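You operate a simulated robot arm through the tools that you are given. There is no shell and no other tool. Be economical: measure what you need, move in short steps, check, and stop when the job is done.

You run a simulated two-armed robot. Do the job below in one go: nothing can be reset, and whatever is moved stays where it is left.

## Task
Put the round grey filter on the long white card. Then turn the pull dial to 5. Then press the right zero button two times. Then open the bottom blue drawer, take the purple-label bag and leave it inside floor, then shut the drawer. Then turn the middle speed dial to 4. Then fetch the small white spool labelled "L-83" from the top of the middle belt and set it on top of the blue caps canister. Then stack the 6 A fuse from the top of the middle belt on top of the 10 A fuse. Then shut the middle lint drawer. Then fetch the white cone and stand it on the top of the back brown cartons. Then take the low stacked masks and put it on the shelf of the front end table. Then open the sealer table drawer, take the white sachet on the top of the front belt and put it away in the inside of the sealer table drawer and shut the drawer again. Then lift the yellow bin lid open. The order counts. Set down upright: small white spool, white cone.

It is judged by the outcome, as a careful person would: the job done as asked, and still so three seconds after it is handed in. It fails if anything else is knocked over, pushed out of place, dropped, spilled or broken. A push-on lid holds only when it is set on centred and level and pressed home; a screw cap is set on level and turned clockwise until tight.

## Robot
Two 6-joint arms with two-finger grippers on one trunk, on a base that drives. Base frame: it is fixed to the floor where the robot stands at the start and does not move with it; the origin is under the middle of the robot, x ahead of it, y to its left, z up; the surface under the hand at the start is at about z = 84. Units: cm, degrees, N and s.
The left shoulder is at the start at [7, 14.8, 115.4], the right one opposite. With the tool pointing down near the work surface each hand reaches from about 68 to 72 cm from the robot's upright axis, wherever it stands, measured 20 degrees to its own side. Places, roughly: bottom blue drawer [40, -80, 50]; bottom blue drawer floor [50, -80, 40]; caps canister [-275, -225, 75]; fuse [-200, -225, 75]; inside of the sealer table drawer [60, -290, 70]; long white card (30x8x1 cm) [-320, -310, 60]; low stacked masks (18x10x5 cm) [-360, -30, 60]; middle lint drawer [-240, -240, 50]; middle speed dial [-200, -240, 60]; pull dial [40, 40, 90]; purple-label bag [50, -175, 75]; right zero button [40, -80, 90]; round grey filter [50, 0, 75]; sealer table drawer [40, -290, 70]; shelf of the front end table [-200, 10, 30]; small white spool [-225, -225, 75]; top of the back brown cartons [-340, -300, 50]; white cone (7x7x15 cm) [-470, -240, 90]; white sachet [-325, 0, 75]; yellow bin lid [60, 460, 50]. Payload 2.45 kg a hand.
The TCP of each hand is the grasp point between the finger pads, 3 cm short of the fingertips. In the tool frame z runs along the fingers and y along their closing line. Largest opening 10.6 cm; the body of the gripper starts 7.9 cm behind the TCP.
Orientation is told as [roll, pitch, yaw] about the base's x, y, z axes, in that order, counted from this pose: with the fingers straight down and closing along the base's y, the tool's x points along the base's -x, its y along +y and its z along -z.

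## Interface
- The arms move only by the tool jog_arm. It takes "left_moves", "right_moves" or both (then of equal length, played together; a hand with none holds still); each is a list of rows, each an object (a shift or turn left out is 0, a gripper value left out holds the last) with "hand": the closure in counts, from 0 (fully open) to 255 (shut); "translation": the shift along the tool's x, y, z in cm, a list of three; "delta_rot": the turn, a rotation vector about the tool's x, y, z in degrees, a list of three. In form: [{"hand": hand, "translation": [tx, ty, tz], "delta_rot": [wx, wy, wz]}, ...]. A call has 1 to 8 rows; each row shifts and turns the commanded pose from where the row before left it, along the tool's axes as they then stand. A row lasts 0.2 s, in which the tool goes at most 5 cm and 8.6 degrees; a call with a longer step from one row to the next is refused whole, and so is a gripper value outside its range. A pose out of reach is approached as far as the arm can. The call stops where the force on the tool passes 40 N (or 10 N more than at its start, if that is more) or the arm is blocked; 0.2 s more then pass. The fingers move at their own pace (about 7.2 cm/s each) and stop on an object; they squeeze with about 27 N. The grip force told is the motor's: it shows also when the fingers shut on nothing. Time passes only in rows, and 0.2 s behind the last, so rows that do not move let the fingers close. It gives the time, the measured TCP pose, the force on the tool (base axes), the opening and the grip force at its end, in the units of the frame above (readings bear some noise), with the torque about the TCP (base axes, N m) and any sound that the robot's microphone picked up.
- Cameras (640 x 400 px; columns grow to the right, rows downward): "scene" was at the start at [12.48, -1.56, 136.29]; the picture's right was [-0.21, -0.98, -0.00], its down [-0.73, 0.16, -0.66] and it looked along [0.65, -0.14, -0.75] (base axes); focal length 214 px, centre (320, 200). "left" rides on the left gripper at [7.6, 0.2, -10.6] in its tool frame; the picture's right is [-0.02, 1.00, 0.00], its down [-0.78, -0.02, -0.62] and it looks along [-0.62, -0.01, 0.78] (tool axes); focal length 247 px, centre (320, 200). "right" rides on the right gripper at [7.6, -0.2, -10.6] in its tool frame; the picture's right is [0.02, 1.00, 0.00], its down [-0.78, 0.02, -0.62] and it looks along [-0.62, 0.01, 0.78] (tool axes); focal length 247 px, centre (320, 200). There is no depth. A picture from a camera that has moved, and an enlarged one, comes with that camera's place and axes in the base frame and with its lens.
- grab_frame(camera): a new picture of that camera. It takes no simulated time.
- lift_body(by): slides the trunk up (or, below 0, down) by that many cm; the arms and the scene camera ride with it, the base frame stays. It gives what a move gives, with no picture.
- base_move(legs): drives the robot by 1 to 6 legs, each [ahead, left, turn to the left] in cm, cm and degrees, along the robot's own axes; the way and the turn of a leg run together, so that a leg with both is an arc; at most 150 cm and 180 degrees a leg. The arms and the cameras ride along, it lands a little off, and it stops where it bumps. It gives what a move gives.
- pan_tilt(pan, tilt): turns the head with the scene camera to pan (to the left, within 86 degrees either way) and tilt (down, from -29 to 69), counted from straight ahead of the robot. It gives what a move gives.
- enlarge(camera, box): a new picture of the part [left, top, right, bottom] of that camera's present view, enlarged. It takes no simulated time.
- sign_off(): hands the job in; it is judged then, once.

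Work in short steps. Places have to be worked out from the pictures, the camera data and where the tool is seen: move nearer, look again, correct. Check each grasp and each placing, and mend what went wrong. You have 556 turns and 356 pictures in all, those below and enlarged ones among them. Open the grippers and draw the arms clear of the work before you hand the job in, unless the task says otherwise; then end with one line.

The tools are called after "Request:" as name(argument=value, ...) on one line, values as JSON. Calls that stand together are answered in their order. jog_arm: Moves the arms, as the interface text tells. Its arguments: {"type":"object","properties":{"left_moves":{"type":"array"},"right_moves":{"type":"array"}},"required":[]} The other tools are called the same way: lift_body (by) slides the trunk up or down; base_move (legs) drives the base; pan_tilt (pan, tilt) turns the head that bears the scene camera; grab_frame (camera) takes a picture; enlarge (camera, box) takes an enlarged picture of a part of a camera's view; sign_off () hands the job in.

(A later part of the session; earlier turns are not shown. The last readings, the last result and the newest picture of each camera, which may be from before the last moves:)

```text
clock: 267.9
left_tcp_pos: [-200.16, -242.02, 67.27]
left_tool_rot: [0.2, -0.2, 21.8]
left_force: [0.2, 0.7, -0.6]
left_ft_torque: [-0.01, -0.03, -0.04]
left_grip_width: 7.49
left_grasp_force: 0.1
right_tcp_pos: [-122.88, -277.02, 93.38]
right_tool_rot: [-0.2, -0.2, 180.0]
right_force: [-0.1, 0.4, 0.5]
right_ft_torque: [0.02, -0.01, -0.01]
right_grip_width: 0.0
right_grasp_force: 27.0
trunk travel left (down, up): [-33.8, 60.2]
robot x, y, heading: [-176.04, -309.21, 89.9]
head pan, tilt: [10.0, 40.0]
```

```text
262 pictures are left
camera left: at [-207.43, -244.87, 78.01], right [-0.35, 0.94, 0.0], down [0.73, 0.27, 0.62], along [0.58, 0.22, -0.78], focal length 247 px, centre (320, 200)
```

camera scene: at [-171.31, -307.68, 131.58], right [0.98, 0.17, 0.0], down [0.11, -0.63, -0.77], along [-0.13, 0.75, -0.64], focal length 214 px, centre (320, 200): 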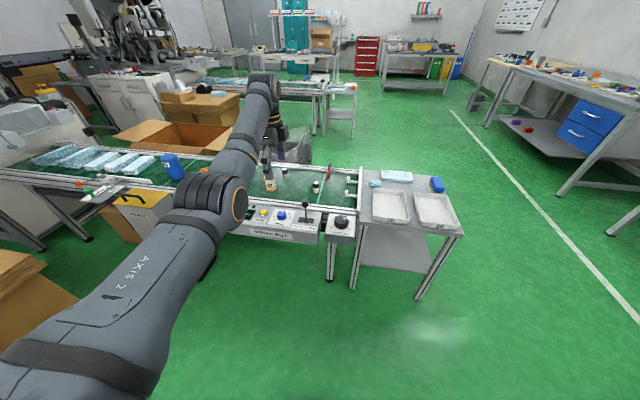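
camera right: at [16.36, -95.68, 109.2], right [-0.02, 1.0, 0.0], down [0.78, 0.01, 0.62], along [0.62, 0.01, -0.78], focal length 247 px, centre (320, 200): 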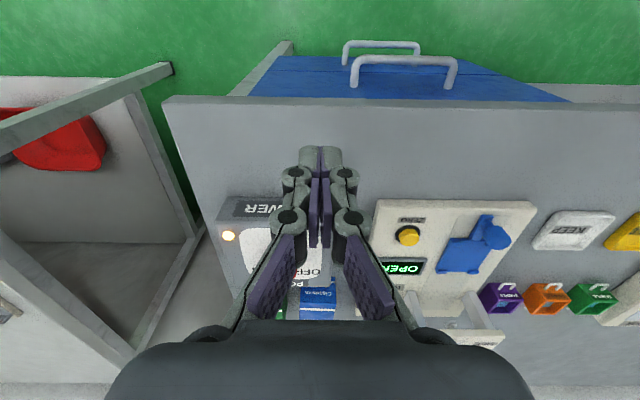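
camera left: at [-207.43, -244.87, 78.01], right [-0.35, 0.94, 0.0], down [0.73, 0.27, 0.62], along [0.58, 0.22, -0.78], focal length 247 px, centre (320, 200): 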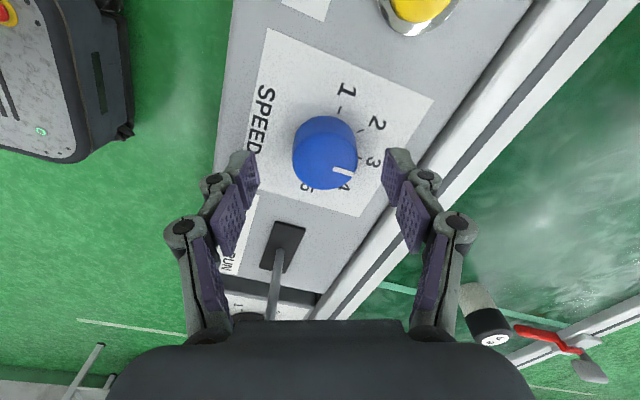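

The right finger would come near the belt rail; narrow the opening a bit, descend 1.3 and close.

Request:
jog_arm(left_moves=[{"hand": 110}, {"hand": 110, "translation": [0, 0, 1.3]}])

Request:
jog_arm(left_moves=[{"hand": 255}, {"hand": 255}, {"hand": 255}])

```text
clock: 268.5
left_tcp_pos: [-200.16, -242.01, 66.09]
left_tool_rot: [0.1, 0.0, 21.8]
left_force: [-0.5, 0.5, 0.4]
left_ft_torque: [0.02, 0.02, -0.02]
left_grip_width: 6.02
left_grasp_force: 0.0
right_tcp_pos: [-122.98, -276.93, 93.37]
right_tool_rot: [-0.1, -0.1, 180.0]
right_force: [-0.7, 0.4, 0.2]
right_ft_torque: [0.02, -0.03, 0.03]
right_grip_width: 0.01
right_grasp_force: 26.9
trunk travel left (down, up): [-33.8, 60.2]
robot x, y, heading: [-176.03, -309.85, 90.0]
head pan, tilt: [10.0, 40.0]
```

```text
clock: 269.3
left_tcp_pos: [-200.22, -241.76, 66.23]
left_tool_rot: [0.3, -0.2, 21.9]
left_force: [-9.8, 22.9, 7.6]
left_ft_torque: [0.82, 0.43, -0.03]
left_grip_width: 4.08
left_grasp_force: 45.1
right_tcp_pos: [-122.94, -276.81, 93.52]
right_tool_rot: [0.0, -0.1, 180.0]
right_force: [0.1, 0.4, -0.9]
right_ft_torque: [-0.03, -0.04, 0.04]
right_grip_width: 0.0
right_grasp_force: 27.5
trunk travel left (down, up): [-33.8, 60.2]
robot x, y, heading: [-175.98, -310.18, 89.8]
head pan, tilt: [10.0, 40.0]
```

Side load along the closing line; nudge 0.35 cm that way to relieve.

Request:
jog_arm(left_moves=[{"translation": [0, 0.35, 0]}, {}])

Request:
jog_arm(left_moves=[{"delta_rot": [0, 0, 7.5]}, {"delta_rot": [0, 0, 7.5]}, {"delta_rot": [0, 0, 7.5]}, {"delta_rot": [0, 0, 7.5]}, {"delta_rot": [0, 0, 7.5]}, {"delta_rot": [0, 0, 7.5]}])

Request:
enlarge(camera="left", box=[270, 80, 390, 200])

```text
clock: 269.9
left_tcp_pos: [-200.21, -241.71, 66.11]
left_tool_rot: [0.3, -0.1, 21.9]
left_force: [-6.8, 10.6, 14.2]
left_ft_torque: [0.3, -0.03, -0.01]
left_grip_width: 4.05
left_grasp_force: 45.0
right_tcp_pos: [-122.92, -277.13, 93.58]
right_tool_rot: [0.0, -0.1, 180.0]
right_force: [-0.6, 0.1, -0.3]
right_ft_torque: [0.0, -0.02, 0.04]
right_grip_width: 0.02
right_grasp_force: 27.0
trunk travel left (down, up): [-33.8, 60.2]
robot x, y, heading: [-175.57, -309.71, 89.9]
head pan, tilt: [10.0, 40.0]
```

```text
clock: 271.3
left_tcp_pos: [-200.2, -241.85, 66.25]
left_tool_rot: [0.2, 0.0, -23.3]
left_force: [-6.7, -1.3, 14.6]
left_ft_torque: [-0.6, -0.67, 0.01]
left_grip_width: 4.07
left_grasp_force: 44.7
right_tcp_pos: [-122.92, -277.16, 93.56]
right_tool_rot: [-0.3, -0.2, 180.0]
right_force: [-0.5, -0.2, 0.4]
right_ft_torque: [-0.02, 0.02, -0.03]
right_grip_width: 0.0
right_grasp_force: 27.1
trunk travel left (down, up): [-33.8, 60.2]
robot x, y, heading: [-175.89, -309.75, 89.7]
head pan, tilt: [10.0, 40.0]
```

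```text
3.33 times, centred on (330, 140) of left
camera zoom: at [-207.33, -238.84, 76.84], right [0.41, 0.91, 0.0], down [0.71, -0.33, 0.62], along [0.57, -0.26, -0.78], focal length 823 px, centre (287, 400)
```

zoom: 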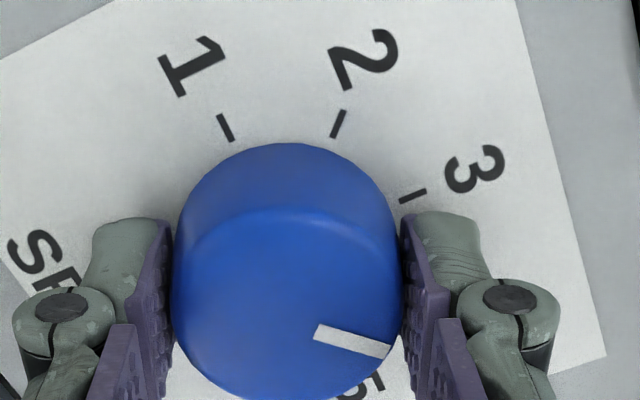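

The pointer computes to ~43–45° past 3, i.e. at 4. Release and check.

Request:
jog_arm(left_moves=[{"translation": [0, 0, -0.15]}, {"hand": 110}, {"hand": 110}, {"translation": [0, 0, -2]}, {"translation": [0, 0, -2]}])

Request:
enlarge(camera="left", box=[260, 60, 400, 200])

```text
clock: 272.5
left_tcp_pos: [-200.2, -241.64, 70.06]
left_tool_rot: [0.1, 0.0, -23.2]
left_force: [-0.1, -0.6, -0.4]
left_ft_torque: [-0.03, -0.04, 0.0]
left_grip_width: 6.03
left_grasp_force: 0.0
right_tcp_pos: [-122.92, -277.04, 93.45]
right_tool_rot: [-0.1, -0.2, 180.0]
right_force: [0.1, 0.3, 0.2]
right_ft_torque: [0.01, 0.0, -0.03]
right_grip_width: 0.01
right_grasp_force: 27.2
trunk travel left (down, up): [-33.8, 60.2]
robot x, y, heading: [-175.67, -309.94, 90.1]
head pan, tilt: [10.0, 40.0]
```

```text
2.86 times, centred on (330, 130) of left
camera zoom: at [-207.3, -238.66, 80.77], right [0.41, 0.91, 0.0], down [0.71, -0.32, 0.62], along [0.57, -0.26, -0.78], focal length 706 px, centre (291, 400)
```

zoom: 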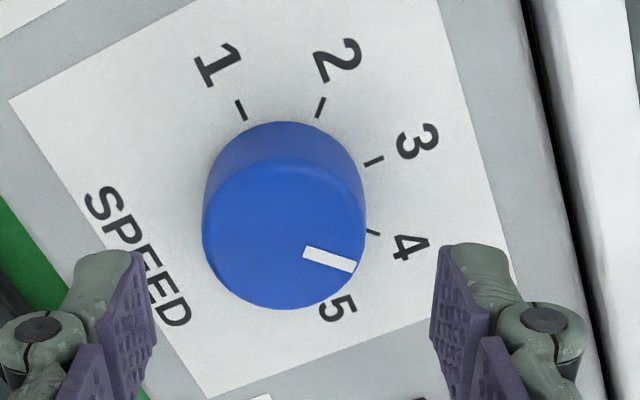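

Speed is on 4. Raise, and survey the belt items.

Request:
jog_arm(left_moves=[{"translation": [0, 0, -4], "delta_rot": [0, 0, -8], "hand": 0}, {"translation": [0, 0, -4], "delta_rot": [0, 0, -8]}, {"translation": [0, 0, -4], "delta_rot": [0, 0, -7]}])

Request:
lift_body(by=25)

Request:
pan_tilt(pan=40, tilt=40)

Request:
grab_frame(camera="scene")

Request:
grab_frame(camera="left")

```text
clock: 273.3
left_tcp_pos: [-200.09, -242.83, 81.97]
left_tool_rot: [0.0, 0.0, -0.2]
left_force: [0.0, -0.3, 0.2]
left_ft_torque: [-0.01, 0.02, 0.01]
left_grip_width: 10.61
left_grasp_force: 0.0
left hand out of reach, approached as far as the arm can: row 3
right_tcp_pos: [-122.96, -277.08, 93.51]
right_tool_rot: [-0.1, -0.3, 180.0]
right_force: [-0.1, 0.0, -0.3]
right_ft_torque: [0.03, 0.02, -0.02]
right_grip_width: 0.0
right_grasp_force: 26.8
trunk travel left (down, up): [-33.8, 60.2]
robot x, y, heading: [-176.05, -309.95, 89.9]
head pan, tilt: [10.0, 40.0]
```

```text
clock: 275.9
left_tcp_pos: [-200.0, -242.85, 106.78]
left_tool_rot: [0.1, 0.0, -0.2]
left_force: [0.1, 0.5, 0.1]
left_ft_torque: [0.01, 0.01, 0.0]
left_grip_width: 10.62
left_grasp_force: 0.1
right_tcp_pos: [-122.94, -276.92, 118.39]
right_tool_rot: [-0.2, -0.1, 180.0]
right_force: [-0.3, -0.9, 0.0]
right_ft_torque: [-0.02, 0.0, 0.02]
right_grip_width: 0.0
right_grasp_force: 26.6
trunk travel left (down, up): [-58.8, 35.2]
robot x, y, heading: [-176.09, -309.56, 90.0]
head pan, tilt: [10.0, 40.0]
```

```text
clock: 276.9
left_tcp_pos: [-200.13, -242.88, 107.0]
left_tool_rot: [0.3, 0.0, -0.1]
left_force: [-0.2, 0.0, 0.0]
left_ft_torque: [0.0, -0.02, 0.03]
left_grip_width: 10.62
left_grasp_force: 0.0
right_tcp_pos: [-122.87, -276.9, 118.35]
right_tool_rot: [-0.1, -0.2, 179.9]
right_force: [0.0, -0.5, -0.9]
right_ft_torque: [-0.02, -0.01, 0.01]
right_grip_width: 0.0
right_grasp_force: 26.7
trunk travel left (down, up): [-58.8, 35.2]
robot x, y, heading: [-176.04, -309.83, 89.9]
head pan, tilt: [40.0, 40.0]
```

```text
259 pictures are left
camera scene: at [-181.58, -298.15, 133.58], right [0.77, 0.64, 0.0], down [0.41, -0.49, -0.77], along [-0.49, 0.59, -0.64], focal length 214 px, centre (320, 200)
```

scene: 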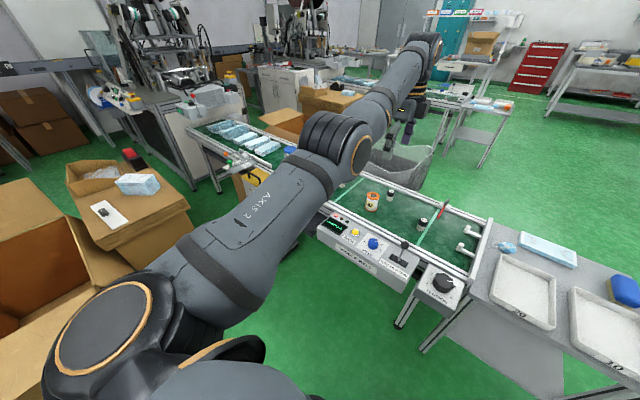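

```text
258 pictures are left
camera left: at [-207.76, -242.84, 117.56], right [0.02, 1.0, 0.0], down [0.78, -0.02, 0.62], along [0.62, -0.01, -0.78], focal length 247 px, centre (320, 200)
```

left: 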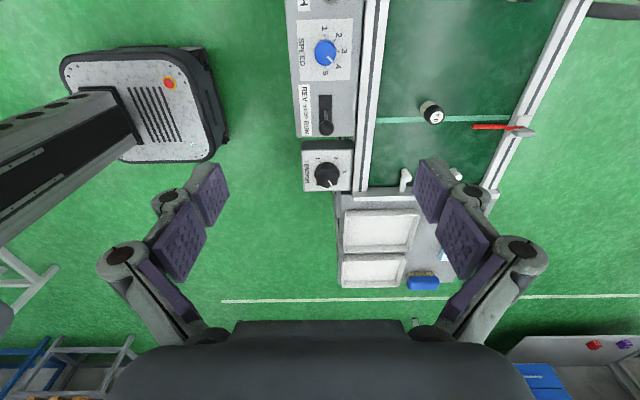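

Map of belt items (approx.): spool 62 at [-205,-226], spool 83 at [-240,-225], canister at [-257,-225], fuses at [-224,-221], [-199,-216], [-180,-225]. Move so the hand is over spool 83.

Request:
base_move(legs=[[0, 38, 0], [16, 0, 0]])

Request:
grab_frame(camera="left")

Request:
grab_frame(camera="scene")

```text
clock: 280.3
left_tcp_pos: [-237.95, -226.67, 106.91]
left_tool_rot: [0.2, -0.1, -0.1]
left_force: [-0.5, -0.5, 0.4]
left_ft_torque: [0.0, -0.01, 0.02]
left_grip_width: 10.59
left_grasp_force: 0.0
right_tcp_pos: [-161.01, -260.73, 118.46]
right_tool_rot: [-0.2, -0.3, -180.0]
right_force: [-0.4, 0.6, -0.9]
right_ft_torque: [0.0, -0.01, 0.0]
right_grip_width: 0.0
right_grasp_force: 27.4
trunk travel left (down, up): [-58.8, 35.2]
robot x, y, heading: [-213.69, -293.39, 90.1]
head pan, tilt: [40.0, 40.0]
```

```text
257 pictures are left
camera left: at [-245.69, -226.68, 117.65], right [0.02, 1.0, 0.0], down [0.78, -0.02, 0.62], along [0.62, -0.01, -0.78], focal length 247 px, centre (320, 200)
```

left: 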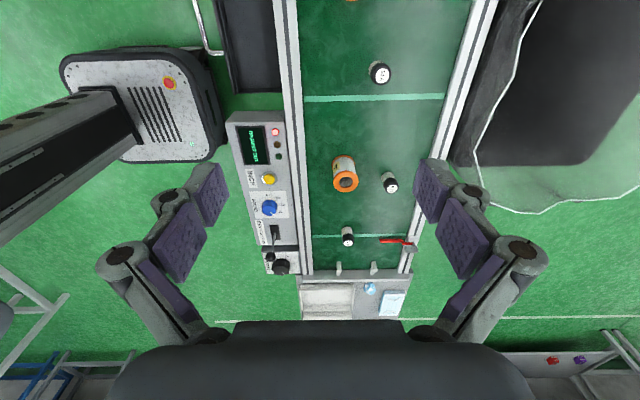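

```text
256 pictures are left
camera scene: at [-219.43, -281.98, 133.59], right [0.77, 0.64, 0.0], down [0.41, -0.49, -0.77], along [-0.49, 0.59, -0.64], focal length 214 px, centre (320, 200)
```

scene: 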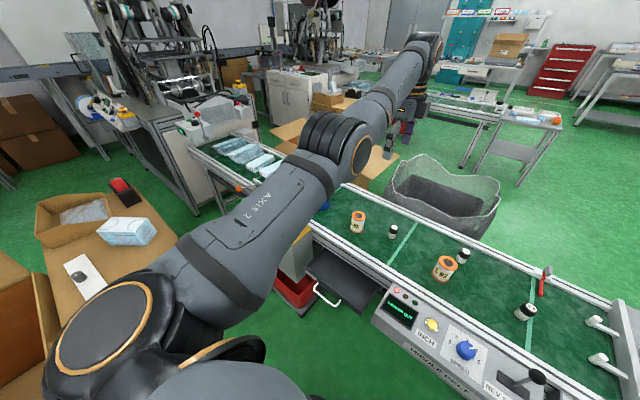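

Spool 83 is at about x≈-247. Move 10 cm further left and look again.

Request:
base_move(legs=[[0, 12, 0]])

Request:
grab_frame(camera="left")

Request:
enlarge(camera="scene", box=[290, 170, 570, 345])

```text
clock: 281.5
left_tcp_pos: [-249.92, -226.58, 106.99]
left_tool_rot: [0.1, 0.0, -0.1]
left_force: [-0.6, -0.3, -0.1]
left_ft_torque: [-0.02, 0.0, -0.02]
left_grip_width: 10.6
left_grasp_force: 0.0
right_tcp_pos: [-172.8, -260.56, 118.4]
right_tool_rot: [-0.1, -0.2, -180.0]
right_force: [0.0, 0.7, 0.5]
right_ft_torque: [-0.02, -0.01, -0.01]
right_grip_width: 0.0
right_grasp_force: 27.1
trunk travel left (down, up): [-58.8, 35.2]
robot x, y, heading: [-225.67, -293.47, 90.0]
head pan, tilt: [40.0, 40.0]
```

```text
255 pictures are left
camera left: at [-257.6, -226.57, 117.59], right [0.02, 1.0, 0.0], down [0.78, -0.02, 0.62], along [0.62, -0.01, -0.78], focal length 247 px, centre (320, 200)
```

left: 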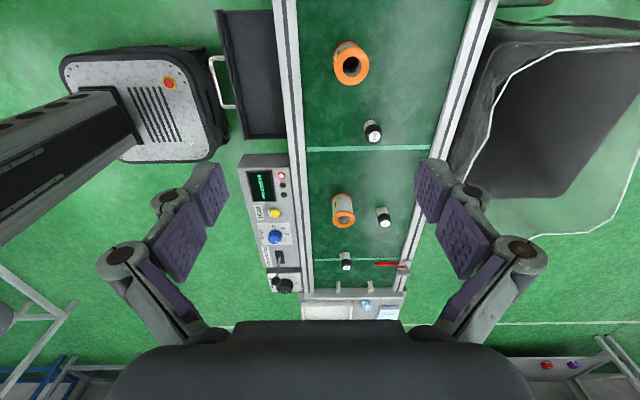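

```text
2.29 times, centred on (430, 258) of scene
camera zoom: at [-231.34, -281.85, 133.58], right [0.77, 0.64, 0.0], down [0.41, -0.49, -0.77], along [-0.49, 0.59, -0.64], focal length 490 px, centre (69, 69)
```

zoom: 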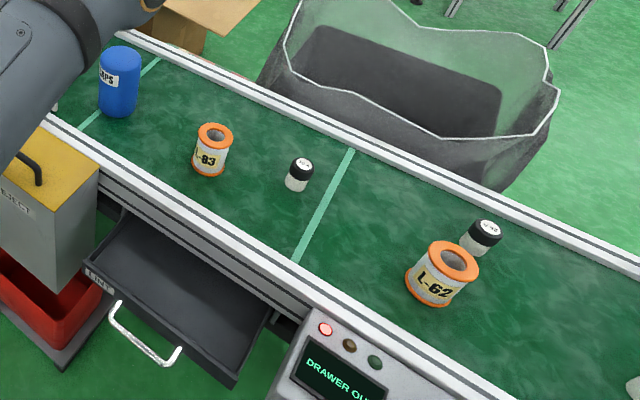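

Spool L-83: top at z≈71.5, centre ≈[-249.3,-221.5]. The base plate is only ~27 cm high, so I can drive 6 cm nearer under the console.

Request:
base_move(legs=[[6, 0, 0]])

Request:
lift_body(by=-15)

Request:
grab_frame(camera="left")

```text
clock: 282.5
left_tcp_pos: [-249.87, -220.87, 107.09]
left_tool_rot: [0.3, 0.0, -0.1]
left_force: [-0.3, -1.4, -0.3]
left_ft_torque: [0.01, 0.02, 0.01]
left_grip_width: 10.59
left_grasp_force: 0.0
right_tcp_pos: [-172.81, -254.86, 118.51]
right_tool_rot: [-0.2, -0.1, -180.1]
right_force: [-0.2, -0.3, 0.1]
right_ft_torque: [0.0, 0.01, -0.04]
right_grip_width: 0.0
right_grasp_force: 26.3
trunk travel left (down, up): [-58.8, 35.2]
robot x, y, heading: [-225.99, -288.06, 89.9]
head pan, tilt: [40.0, 40.0]
```

```text
clock: 284.2
left_tcp_pos: [-249.97, -220.93, 91.93]
left_tool_rot: [0.2, 0.0, 0.0]
left_force: [-0.2, 0.2, 0.0]
left_ft_torque: [-0.02, 0.03, 0.01]
left_grip_width: 10.57
left_grasp_force: 0.1
right_tcp_pos: [-172.77, -254.83, 103.47]
right_tool_rot: [0.0, -0.1, -180.0]
right_force: [0.3, -0.3, 0.4]
right_ft_torque: [0.02, 0.0, 0.02]
right_grip_width: 0.0
right_grasp_force: 26.8
trunk travel left (down, up): [-43.8, 50.2]
robot x, y, heading: [-225.61, -287.92, 89.8]
head pan, tilt: [40.0, 40.0]
```

```text
253 pictures are left
camera left: at [-257.64, -220.73, 102.62], right [0.02, 1.0, 0.0], down [0.78, -0.02, 0.62], along [0.62, -0.01, -0.78], focal length 247 px, centre (320, 200)
```

left: 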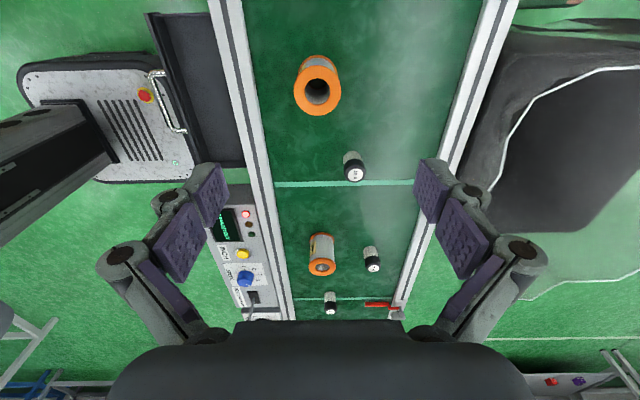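

Spool is centred under the hand. Descend to z≈77 and check.

Request:
jog_arm(left_moves=[{"translation": [0, 0, 4], "hand": 50}, {"translation": [0, 0, 4]}, {"translation": [0, 0, 4]}, {"translation": [0, 0, 3]}])

Request:
grab_frame(camera="left")

```text
clock: 285.2
left_tcp_pos: [-250.12, -220.28, 77.01]
left_tool_rot: [0.3, -0.1, 0.0]
left_force: [0.3, -0.3, -1.0]
left_ft_torque: [0.0, -0.02, -0.01]
left_grip_width: 8.53
left_grasp_force: 0.0
left hand out of reach, approached as far as the arm can: row 1
right_tcp_pos: [-172.75, -254.83, 103.41]
right_tool_rot: [-0.1, -0.3, -179.9]
right_force: [-0.8, 0.1, 0.2]
right_ft_torque: [-0.02, -0.03, 0.0]
right_grip_width: 0.0
right_grasp_force: 26.8
trunk travel left (down, up): [-43.8, 50.2]
robot x, y, heading: [-225.95, -287.47, 89.9]
head pan, tilt: [40.0, 40.0]
```

```text
252 pictures are left
camera left: at [-257.79, -220.33, 87.69], right [0.02, 1.0, 0.0], down [0.78, -0.02, 0.62], along [0.62, -0.01, -0.78], focal length 247 px, centre (320, 200)
```

left: 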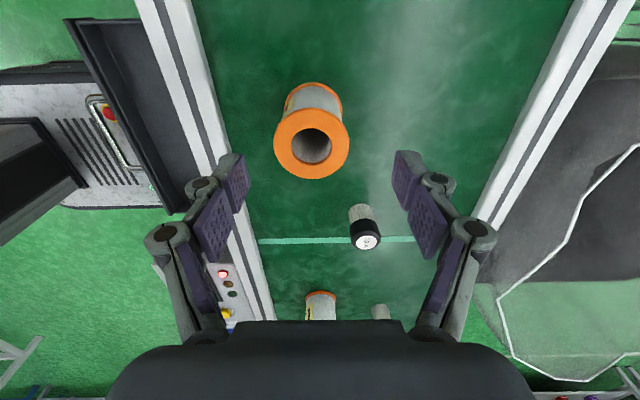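

Shift y by -0.75 and lower to the flange, then close.

Request:
jog_arm(left_moves=[{"translation": [0, -0.75, 2]}, {"translation": [0, 0, 2]}, {"translation": [0, 0, 1.8]}, {"hand": 255}, {"hand": 255}, {"hand": 255}])

Request:
grab_frame(camera="left")

```text
clock: 286.6
left_tcp_pos: [-249.85, -221.15, 71.26]
left_tool_rot: [0.2, -0.1, -0.1]
left_force: [0.0, 1.0, 0.9]
left_ft_torque: [0.06, -0.07, 0.05]
left_grip_width: 5.68
left_grasp_force: 26.9
right_tcp_pos: [-172.77, -254.72, 103.42]
right_tool_rot: [-0.3, -0.1, -180.1]
right_force: [-0.3, -1.2, -1.3]
right_ft_torque: [-0.02, 0.03, 0.01]
right_grip_width: 0.0
right_grasp_force: 27.1
trunk travel left (down, up): [-43.8, 50.2]
robot x, y, heading: [-226.03, -287.72, 89.9]
head pan, tilt: [40.0, 40.0]
```

```text
251 pictures are left
camera left: at [-257.66, -221.04, 81.96], right [0.02, 1.0, 0.0], down [0.78, -0.02, 0.62], along [0.62, -0.01, -0.78], focal length 247 px, centre (320, 200)
```

left: 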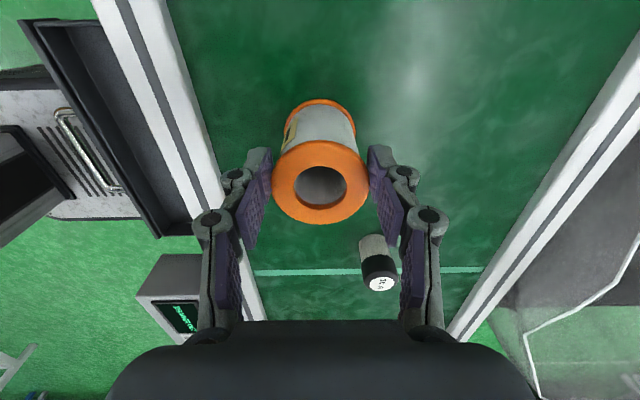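

Gripped. Lift by raising the trunk, then look toward the canister.

Request:
lift_body(by=26)

Request:
grab_frame(camera="left")

Request:
pan_tilt(pan=15, tilt=40)

Request:
grab_frame(camera="scene")

```text
clock: 289.3
left_tcp_pos: [-249.89, -221.13, 97.27]
left_tool_rot: [0.3, -0.1, 0.0]
left_force: [-0.6, 0.4, -1.6]
left_ft_torque: [-0.01, 0.02, -0.02]
left_grip_width: 5.65
left_grasp_force: 27.3
right_tcp_pos: [-172.8, -254.73, 129.29]
right_tool_rot: [-0.1, -0.2, -180.0]
right_force: [-0.5, -0.9, -0.2]
right_ft_torque: [-0.02, -0.01, -0.01]
right_grip_width: 0.0
right_grasp_force: 27.0
trunk travel left (down, up): [-69.8, 24.2]
robot x, y, heading: [-225.42, -287.96, 90.1]
head pan, tilt: [40.0, 40.0]
```

```text
250 pictures are left
camera left: at [-257.66, -221.01, 107.93], right [0.02, 1.0, 0.0], down [0.78, -0.02, 0.62], along [0.62, -0.01, -0.78], focal length 247 px, centre (320, 200)
```

left: 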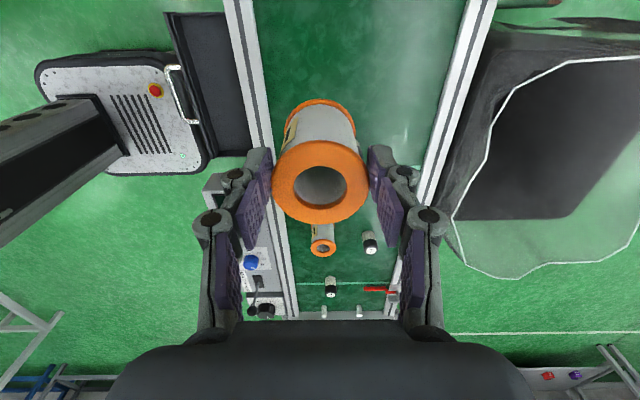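

```text
clock: 290.2
left_tcp_pos: [-249.92, -220.96, 97.34]
left_tool_rot: [0.3, 0.0, -0.1]
left_force: [0.8, -0.9, -1.0]
left_ft_torque: [-0.02, 0.01, 0.02]
left_grip_width: 5.67
left_grasp_force: 27.4
right_tcp_pos: [-172.73, -254.84, 129.43]
right_tool_rot: [-0.1, -0.2, -180.1]
right_force: [0.6, 0.2, -0.5]
right_ft_torque: [0.02, 0.0, 0.0]
right_grip_width: 0.0
right_grasp_force: 27.1
trunk travel left (down, up): [-69.8, 24.2]
robot x, y, heading: [-225.25, -287.91, 90.3]
head pan, tilt: [15.0, 40.0]
```

```text
249 pictures are left
camera scene: at [-228.18, -274.28, 144.58], right [0.97, 0.26, 0.0], down [0.17, -0.62, -0.77], along [-0.2, 0.74, -0.64], focal length 214 px, centre (320, 200)
```

scene: 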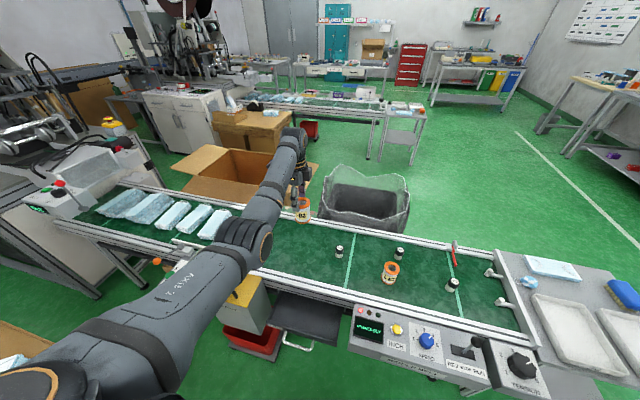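

The canister is hidden behind the arm, near [-268,-223]. Raise a bit more and turn the robot 18° left so the hand comes near it, then look.

Request:
lift_body(by=8)

Request:
base_move(legs=[[0, 0, 18]])

Request:
grab_frame(camera="left")

Request:
grab_frame(camera="scene")

```text
clock: 291.4
left_tcp_pos: [-249.96, -221.06, 105.2]
left_tool_rot: [0.2, 0.0, -0.2]
left_force: [-0.4, -0.3, -1.0]
left_ft_torque: [0.02, -0.02, 0.01]
left_grip_width: 5.68
left_grasp_force: 27.1
right_tcp_pos: [-172.78, -254.69, 137.52]
right_tool_rot: [-0.1, -0.1, -180.0]
right_force: [-0.7, 0.2, 0.1]
right_ft_torque: [0.0, 0.01, -0.04]
right_grip_width: 0.0
right_grasp_force: 26.8
trunk travel left (down, up): [-77.8, 16.2]
robot x, y, heading: [-226.03, -287.78, 90.1]
head pan, tilt: [15.0, 40.0]
```

```text
clock: 292.8
left_tcp_pos: [-269.1, -231.72, 105.3]
left_tool_rot: [0.1, 0.0, 17.8]
left_force: [0.0, 0.2, -1.6]
left_ft_torque: [-0.04, 0.02, 0.06]
left_grip_width: 5.65
left_grasp_force: 27.0
right_tcp_pos: [-185.36, -239.98, 137.44]
right_tool_rot: [-0.1, -0.2, -162.1]
right_force: [1.2, 0.3, -0.2]
right_ft_torque: [-0.01, 0.0, -0.02]
right_grip_width: 0.0
right_grasp_force: 26.7
trunk travel left (down, up): [-77.8, 16.2]
robot x, y, heading: [-225.82, -287.42, 107.6]
head pan, tilt: [15.0, 40.0]
```

```text
248 pictures are left
camera left: at [-276.59, -234.06, 115.97], right [-0.29, 0.96, 0.0], down [0.75, 0.22, 0.62], along [0.59, 0.18, -0.78], focal length 247 px, centre (320, 200)
```

left: 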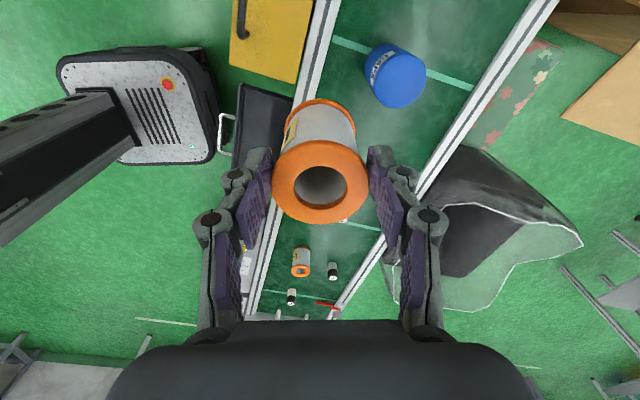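

```text
247 pictures are left
camera scene: at [-232.04, -275.59, 152.58], right [0.84, 0.54, 0.0], down [0.35, -0.54, -0.77], along [-0.42, 0.64, -0.64], focal length 214 px, centre (320, 200)
```

scene: 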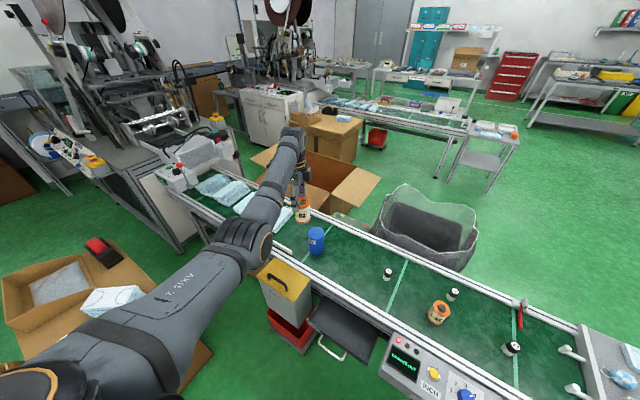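

Canister top ≈[-271.3,-220.3,77]. Before moving nearer I check the red bin's platform and legs under the belt.

Request:
enlarge(camera="scene", box=[220, 220, 420, 370])

Request:
enlarge(camera="left", box=[40, 0, 340, 200])

```text
2.67 times, centred on (320, 295) of scene
camera zoom: at [-232.04, -275.59, 152.58], right [0.84, 0.54, 0.0], down [0.35, -0.54, -0.77], along [-0.42, 0.64, -0.64], focal length 572 px, centre (320, -53)
```

zoom: 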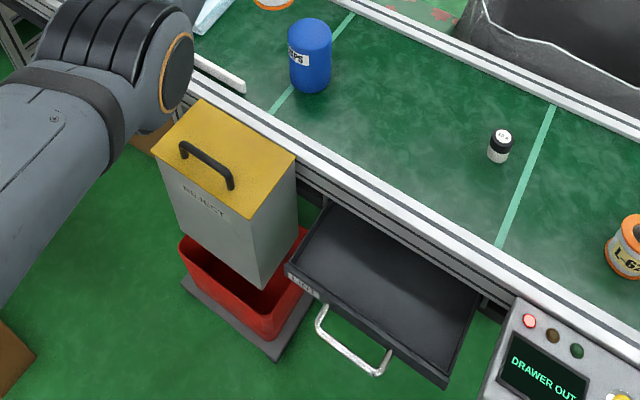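

```text
2.00 times, centred on (190, 100) of left
camera zoom: at [-276.59, -234.06, 115.97], right [-0.29, 0.96, 0.0], down [0.75, 0.22, 0.62], along [0.59, 0.18, -0.78], focal length 494 px, centre (580, 400)
```

zoom: 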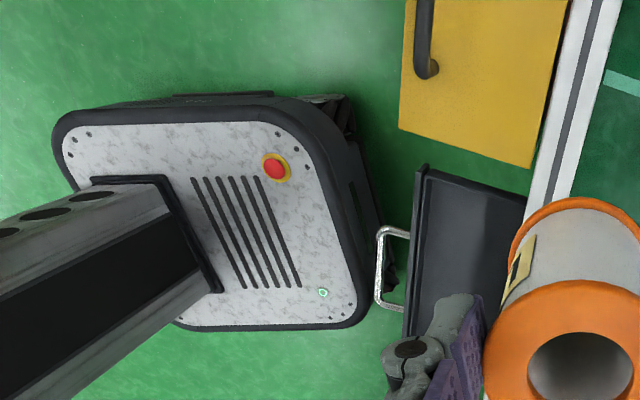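

Platform edge x≈-261; my base's front-left corner will stay ≥4 cm off it. Move in and turn 2.4°.

Request:
base_move(legs=[[0, -3.4, 2.4], [12.6, 0, 0]])

Request:
grab_frame(camera="left")

```text
clock: 294.5
left_tcp_pos: [-272.73, -220.62, 105.46]
left_tool_rot: [0.3, 0.1, 20.2]
left_force: [0.1, 1.3, -1.6]
left_ft_torque: [0.01, 0.06, 0.03]
left_grip_width: 5.66
left_grasp_force: 26.8
right_tcp_pos: [-188.55, -225.36, 137.54]
right_tool_rot: [-0.2, -0.2, -159.6]
right_force: [0.0, -0.5, -0.7]
right_ft_torque: [0.06, 0.02, 0.02]
right_grip_width: 0.01
right_grasp_force: 27.3
trunk travel left (down, up): [-77.8, 16.2]
robot x, y, heading: [-227.0, -274.25, 110.6]
head pan, tilt: [15.0, 40.0]
```

```text
244 pictures are left
camera left: at [-280.04, -223.35, 116.1], right [-0.33, 0.94, 0.0], down [0.74, 0.25, 0.62], along [0.59, 0.21, -0.78], focal length 247 px, centre (320, 200)
```

left: 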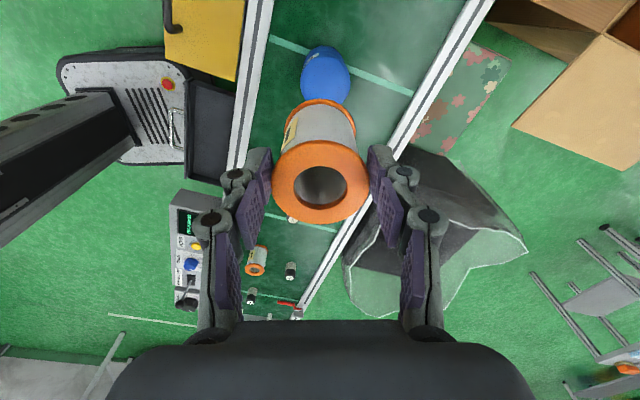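

Canister is right below (≈[-272.2,-219.7]). Lower the trunk 15 cm and look again.

Request:
lift_body(by=-15)

Request:
grab_frame(camera="left")

Request:
grab_frame(camera="scene")

```text
clock: 296.2
left_tcp_pos: [-272.8, -220.48, 90.37]
left_tool_rot: [0.2, 0.0, 20.3]
left_force: [-0.6, -0.4, -1.7]
left_ft_torque: [0.0, 0.02, 0.02]
left_grip_width: 5.65
left_grasp_force: 26.5
right_tcp_pos: [-188.8, -225.37, 122.55]
right_tool_rot: [-0.2, -0.2, -159.6]
right_force: [0.3, -0.9, 0.4]
right_ft_torque: [0.0, -0.02, 0.04]
right_grip_width: 0.0
right_grasp_force: 27.0
trunk travel left (down, up): [-62.8, 31.2]
robot x, y, heading: [-227.02, -274.37, 110.4]
head pan, tilt: [15.0, 40.0]
```

```text
243 pictures are left
camera left: at [-280.22, -223.24, 100.96], right [-0.33, 0.95, 0.0], down [0.74, 0.25, 0.62], along [0.59, 0.21, -0.78], focal length 247 px, centre (320, 200)
```

left: 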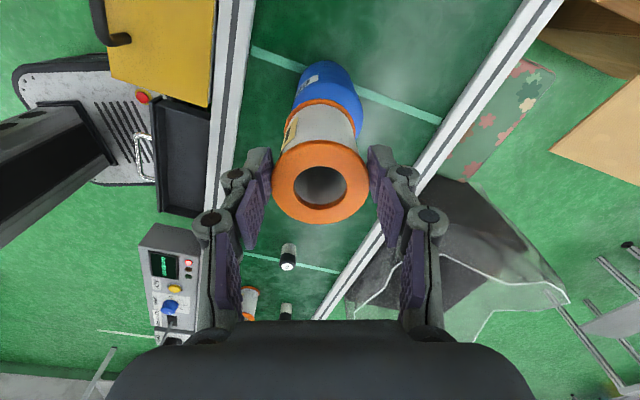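

```text
242 pictures are left
camera scene: at [-233.9, -262.79, 137.58], right [0.81, 0.58, 0.0], down [0.37, -0.52, -0.77], along [-0.44, 0.62, -0.64], focal length 214 px, centre (320, 200)
```

scene: 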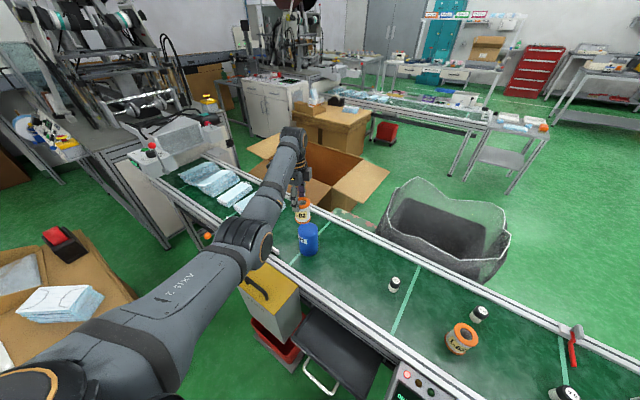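

Request:
enlarge(camera="scene", box=[260, 165, 360, 275])

```text
3.64 times, centred on (310, 220) of scene
camera zoom: at [-233.9, -262.79, 137.58], right [0.81, 0.58, 0.0], down [0.37, -0.52, -0.77], along [-0.44, 0.62, -0.64], focal length 780 px, centre (356, 127)
```

zoom: 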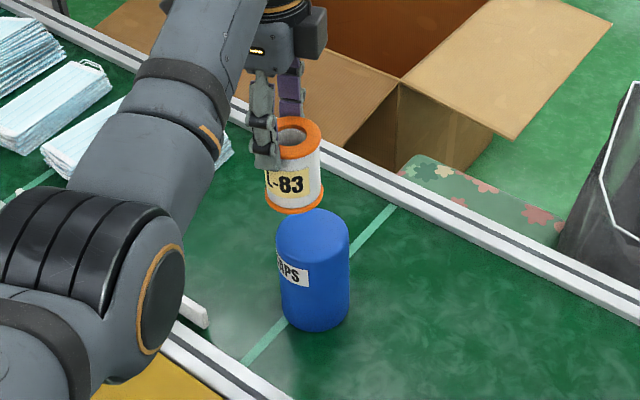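

Spool slightly off; shift (+0.2,+0.9) cm and lower 4 cm.

Request:
jog_arm(left_moves=[{"translation": [-0.5, 0.8, 0]}, {"translation": [0, 0, 2]}, {"translation": [0, 0, 2]}])

Request:
enlarge(camera="scene", box=[260, 165, 360, 275])

Request:
grab_frame(camera="left")

```text
clock: 297.0
left_tcp_pos: [-272.56, -219.66, 86.18]
left_tool_rot: [0.1, 0.0, 20.2]
left_force: [-0.8, 0.4, -2.0]
left_ft_torque: [-0.05, 0.02, -0.05]
left_grip_width: 5.64
left_grasp_force: 27.0
right_tcp_pos: [-188.95, -225.21, 122.48]
right_tool_rot: [0.0, -0.2, -159.5]
right_force: [0.1, -0.6, 0.0]
right_ft_torque: [0.0, -0.02, 0.0]
right_grip_width: 0.01
right_grasp_force: 27.1
trunk travel left (down, up): [-62.8, 31.2]
robot x, y, heading: [-227.12, -274.66, 110.7]
head pan, tilt: [15.0, 40.0]
```

```text
3.64 times, centred on (310, 220) of scene
camera zoom: at [-233.94, -262.75, 137.57], right [0.81, 0.58, 0.0], down [0.37, -0.52, -0.77], along [-0.44, 0.62, -0.64], focal length 780 px, centre (356, 127)
```

zoom: 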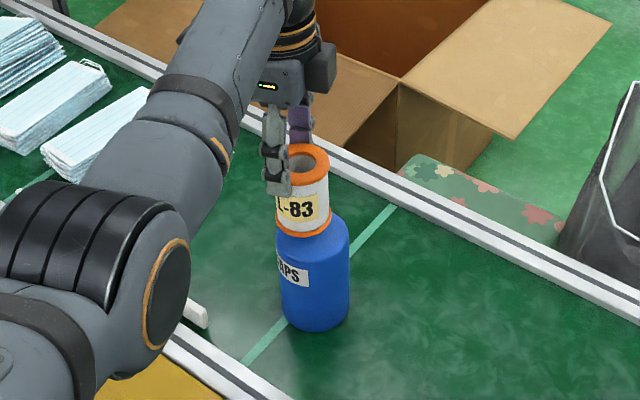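

```text
239 pictures are left
camera left: at [-280.03, -222.24, 96.79], right [-0.33, 0.94, 0.0], down [0.74, 0.25, 0.62], along [0.59, 0.21, -0.78], focal length 247 px, centre (320, 200)
```

left: 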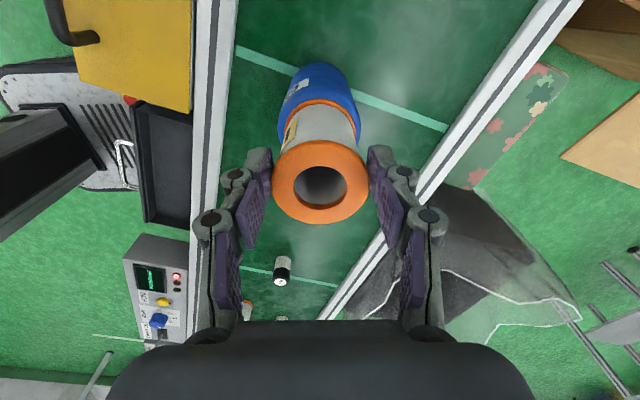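

Alignment within ~0.5 cm. Lower gently until contact.

Request:
jog_arm(left_moves=[{"translation": [-0.2, 0, 1]}])

Request:
jog_arm(left_moves=[{"translation": [0, 0, 0.7]}])

Request:
jog_arm(left_moves=[{"translation": [0, 0, 0.7]}])

Request:
enlarge(camera="scene", box=[260, 165, 360, 275])

```text
clock: 297.4
left_tcp_pos: [-272.57, -219.53, 85.11]
left_tool_rot: [0.2, 0.0, 20.3]
left_force: [-0.1, -0.5, -1.1]
left_ft_torque: [0.0, -0.01, 0.02]
left_grip_width: 5.66
left_grasp_force: 27.5
right_tcp_pos: [-188.95, -225.26, 122.51]
right_tool_rot: [0.0, -0.3, -159.5]
right_force: [0.0, 0.2, -0.1]
right_ft_torque: [0.01, -0.01, -0.03]
right_grip_width: 0.02
right_grasp_force: 27.3
trunk travel left (down, up): [-62.8, 31.2]
robot x, y, heading: [-227.16, -274.51, 110.4]
head pan, tilt: [15.0, 40.0]
```

```text
clock: 297.8
left_tcp_pos: [-272.62, -219.57, 84.42]
left_tool_rot: [0.2, 0.0, 20.3]
left_force: [0.4, -0.3, -1.0]
left_ft_torque: [-0.02, -0.06, 0.0]
left_grip_width: 5.69
left_grasp_force: 26.3
right_tcp_pos: [-188.93, -225.15, 122.5]
right_tool_rot: [-0.1, -0.2, -159.6]
right_force: [-0.1, 0.3, -0.6]
right_ft_torque: [-0.01, -0.04, -0.03]
right_grip_width: 0.0
right_grasp_force: 27.4
trunk travel left (down, up): [-62.8, 31.2]
robot x, y, heading: [-227.48, -274.49, 110.3]
head pan, tilt: [15.0, 40.0]
```

```text
clock: 298.2
left_tcp_pos: [-272.61, -219.58, 84.43]
left_tool_rot: [0.8, -0.1, 20.3]
left_force: [-1.3, 1.0, 21.7]
left_ft_torque: [0.08, -0.09, -0.19]
left_grip_width: 5.68
left_grasp_force: 27.4
right_tcp_pos: [-188.63, -225.54, 122.58]
right_tool_rot: [-0.3, -0.2, -159.6]
right_force: [0.2, -0.1, -0.6]
right_ft_torque: [-0.01, -0.01, -0.02]
right_grip_width: 0.0
right_grasp_force: 27.4
trunk travel left (down, up): [-62.8, 31.2]
robot x, y, heading: [-227.05, -274.4, 110.4]
head pan, tilt: [15.0, 40.0]
```

```text
3.64 times, centred on (310, 220) of scene
camera zoom: at [-233.67, -263.15, 137.67], right [0.81, 0.58, 0.0], down [0.37, -0.52, -0.77], along [-0.45, 0.63, -0.64], focal length 780 px, centre (356, 127)
```

zoom: 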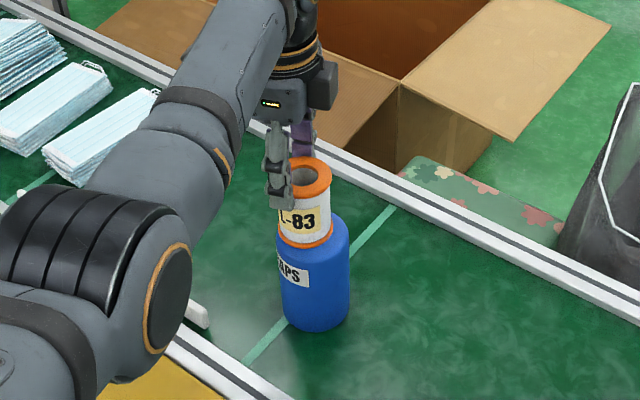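

Contact, but the spool sits ~0.9 cm toward one side. Lift 0.8, shift toward the centre, and set down again.

Request:
jog_arm(left_moves=[{"translation": [0, 0, -1.2], "delta_rot": [0.6, 0, 0]}, {"translation": [-0.8, 0.15, 0]}])

Request:
grab_frame(camera="left")

Request:
enlarge(camera="scene", box=[270, 190, 350, 270])

```text
clock: 298.8
left_tcp_pos: [-271.78, -219.3, 84.98]
left_tool_rot: [-0.5, 0.0, 20.3]
left_force: [0.3, -0.4, -1.4]
left_ft_torque: [0.03, 0.01, -0.02]
left_grip_width: 5.65
left_grasp_force: 26.6
right_tcp_pos: [-188.71, -225.24, 122.48]
right_tool_rot: [-0.2, -0.2, -159.6]
right_force: [0.5, 0.5, -0.6]
right_ft_torque: [0.02, 0.04, 0.0]
right_grip_width: 0.01
right_grasp_force: 27.3
trunk travel left (down, up): [-62.8, 31.2]
robot x, y, heading: [-227.1, -274.79, 110.8]
head pan, tilt: [15.0, 40.0]
```

```text
237 pictures are left
camera left: at [-279.14, -221.77, 95.66], right [-0.33, 0.95, -0.01], down [0.74, 0.26, 0.62], along [0.59, 0.2, -0.78], focal length 247 px, centre (320, 200)
```

left: 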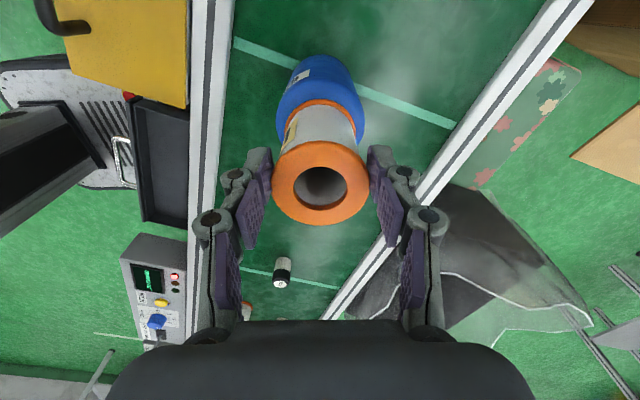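

```text
5.00 times, centred on (310, 230) of scene
camera zoom: at [-233.8, -262.84, 137.57], right [0.81, 0.58, 0.0], down [0.37, -0.52, -0.77], along [-0.44, 0.62, -0.64], focal length 1072 px, centre (370, 50)
```

zoom: 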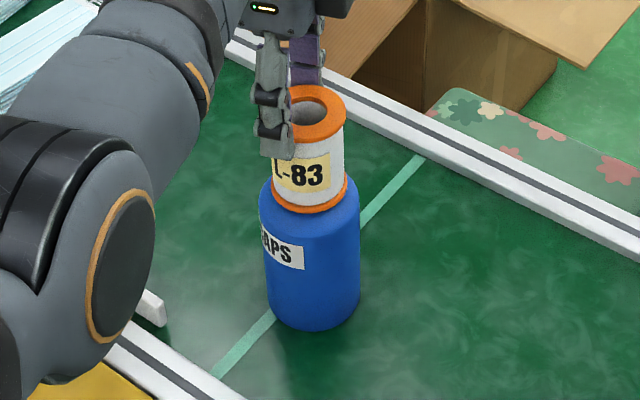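

Well centred now. Level the hand and lower to contact, then release.

Request:
jog_arm(left_moves=[{"translation": [0.25, 0, 0.5], "delta_rot": [-0.4, 0, 0]}])

Request:
jog_arm(left_moves=[{"translation": [0, 0, 0.3]}])

```text
clock: 299.2
left_tcp_pos: [-272.08, -219.21, 84.48]
left_tool_rot: [0.0, -0.1, 20.3]
left_force: [0.5, 0.3, -2.0]
left_ft_torque: [0.03, 0.01, -0.04]
left_grip_width: 5.64
left_grasp_force: 26.5
right_tcp_pos: [-189.0, -225.15, 122.56]
right_tool_rot: [0.0, -0.2, -159.6]
right_force: [-0.2, -0.6, 0.6]
right_ft_torque: [0.0, -0.01, 0.02]
right_grip_width: 0.01
right_grasp_force: 27.2
trunk travel left (down, up): [-62.8, 31.2]
robot x, y, heading: [-226.84, -274.66, 110.5]
head pan, tilt: [15.0, 40.0]
```

```text
clock: 299.6
left_tcp_pos: [-271.96, -219.34, 84.33]
left_tool_rot: [0.1, 0.0, 20.2]
left_force: [1.0, -0.7, 4.1]
left_ft_torque: [-0.15, -0.01, 0.01]
left_grip_width: 5.66
left_grasp_force: 26.8
right_tcp_pos: [-188.85, -225.33, 122.57]
right_tool_rot: [-0.2, -0.3, -159.6]
right_force: [0.5, 0.1, -0.4]
right_ft_torque: [-0.02, -0.04, -0.05]
right_grip_width: 0.0
right_grasp_force: 27.3
trunk travel left (down, up): [-62.8, 31.2]
robot x, y, heading: [-227.03, -274.69, 110.7]
head pan, tilt: [15.0, 40.0]
```

Light contact (4 N). Open and rise.

Request:
jog_arm(left_moves=[{"hand": 80}, {"hand": 50}, {"hand": 50}, {"translation": [0, 0, -2]}, {"translation": [0, 0, -4]}, {"translation": [0, 0, -4], "hand": 0}])

Request:
grab_frame(camera="left")

Request:
enlarge(camera="scene", box=[270, 190, 350, 270])

```text
clock: 301.0
left_tcp_pos: [-272.09, -219.22, 94.48]
left_tool_rot: [0.0, 0.0, 20.3]
left_force: [0.2, 0.2, 0.4]
left_ft_torque: [0.02, -0.01, 0.01]
left_grip_width: 10.62
left_grasp_force: 0.1
right_tcp_pos: [-188.83, -225.22, 122.49]
right_tool_rot: [-0.2, -0.2, -159.7]
right_force: [0.8, -0.4, 0.7]
right_ft_torque: [-0.01, -0.01, -0.03]
right_grip_width: 0.01
right_grasp_force: 27.4
trunk travel left (down, up): [-62.8, 31.2]
robot x, y, heading: [-226.92, -274.62, 110.6]
head pan, tilt: [15.0, 40.0]
```

```text
235 pictures are left
camera left: at [-279.33, -221.86, 105.14], right [-0.33, 0.94, 0.0], down [0.74, 0.26, 0.62], along [0.59, 0.2, -0.78], focal length 247 px, centre (320, 200)
```

left: 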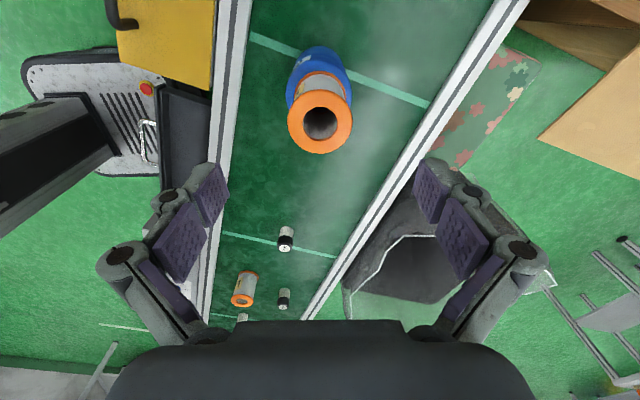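

```text
5.00 times, centred on (310, 230) of scene
camera zoom: at [-233.84, -262.85, 137.58], right [0.81, 0.58, 0.0], down [0.37, -0.52, -0.77], along [-0.44, 0.62, -0.64], focal length 1072 px, centre (370, 50)
```

zoom: 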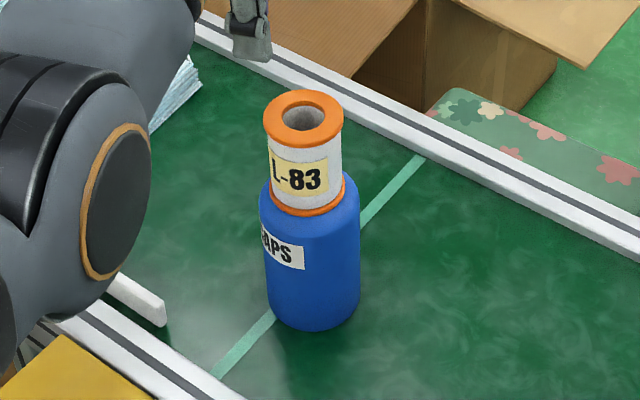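

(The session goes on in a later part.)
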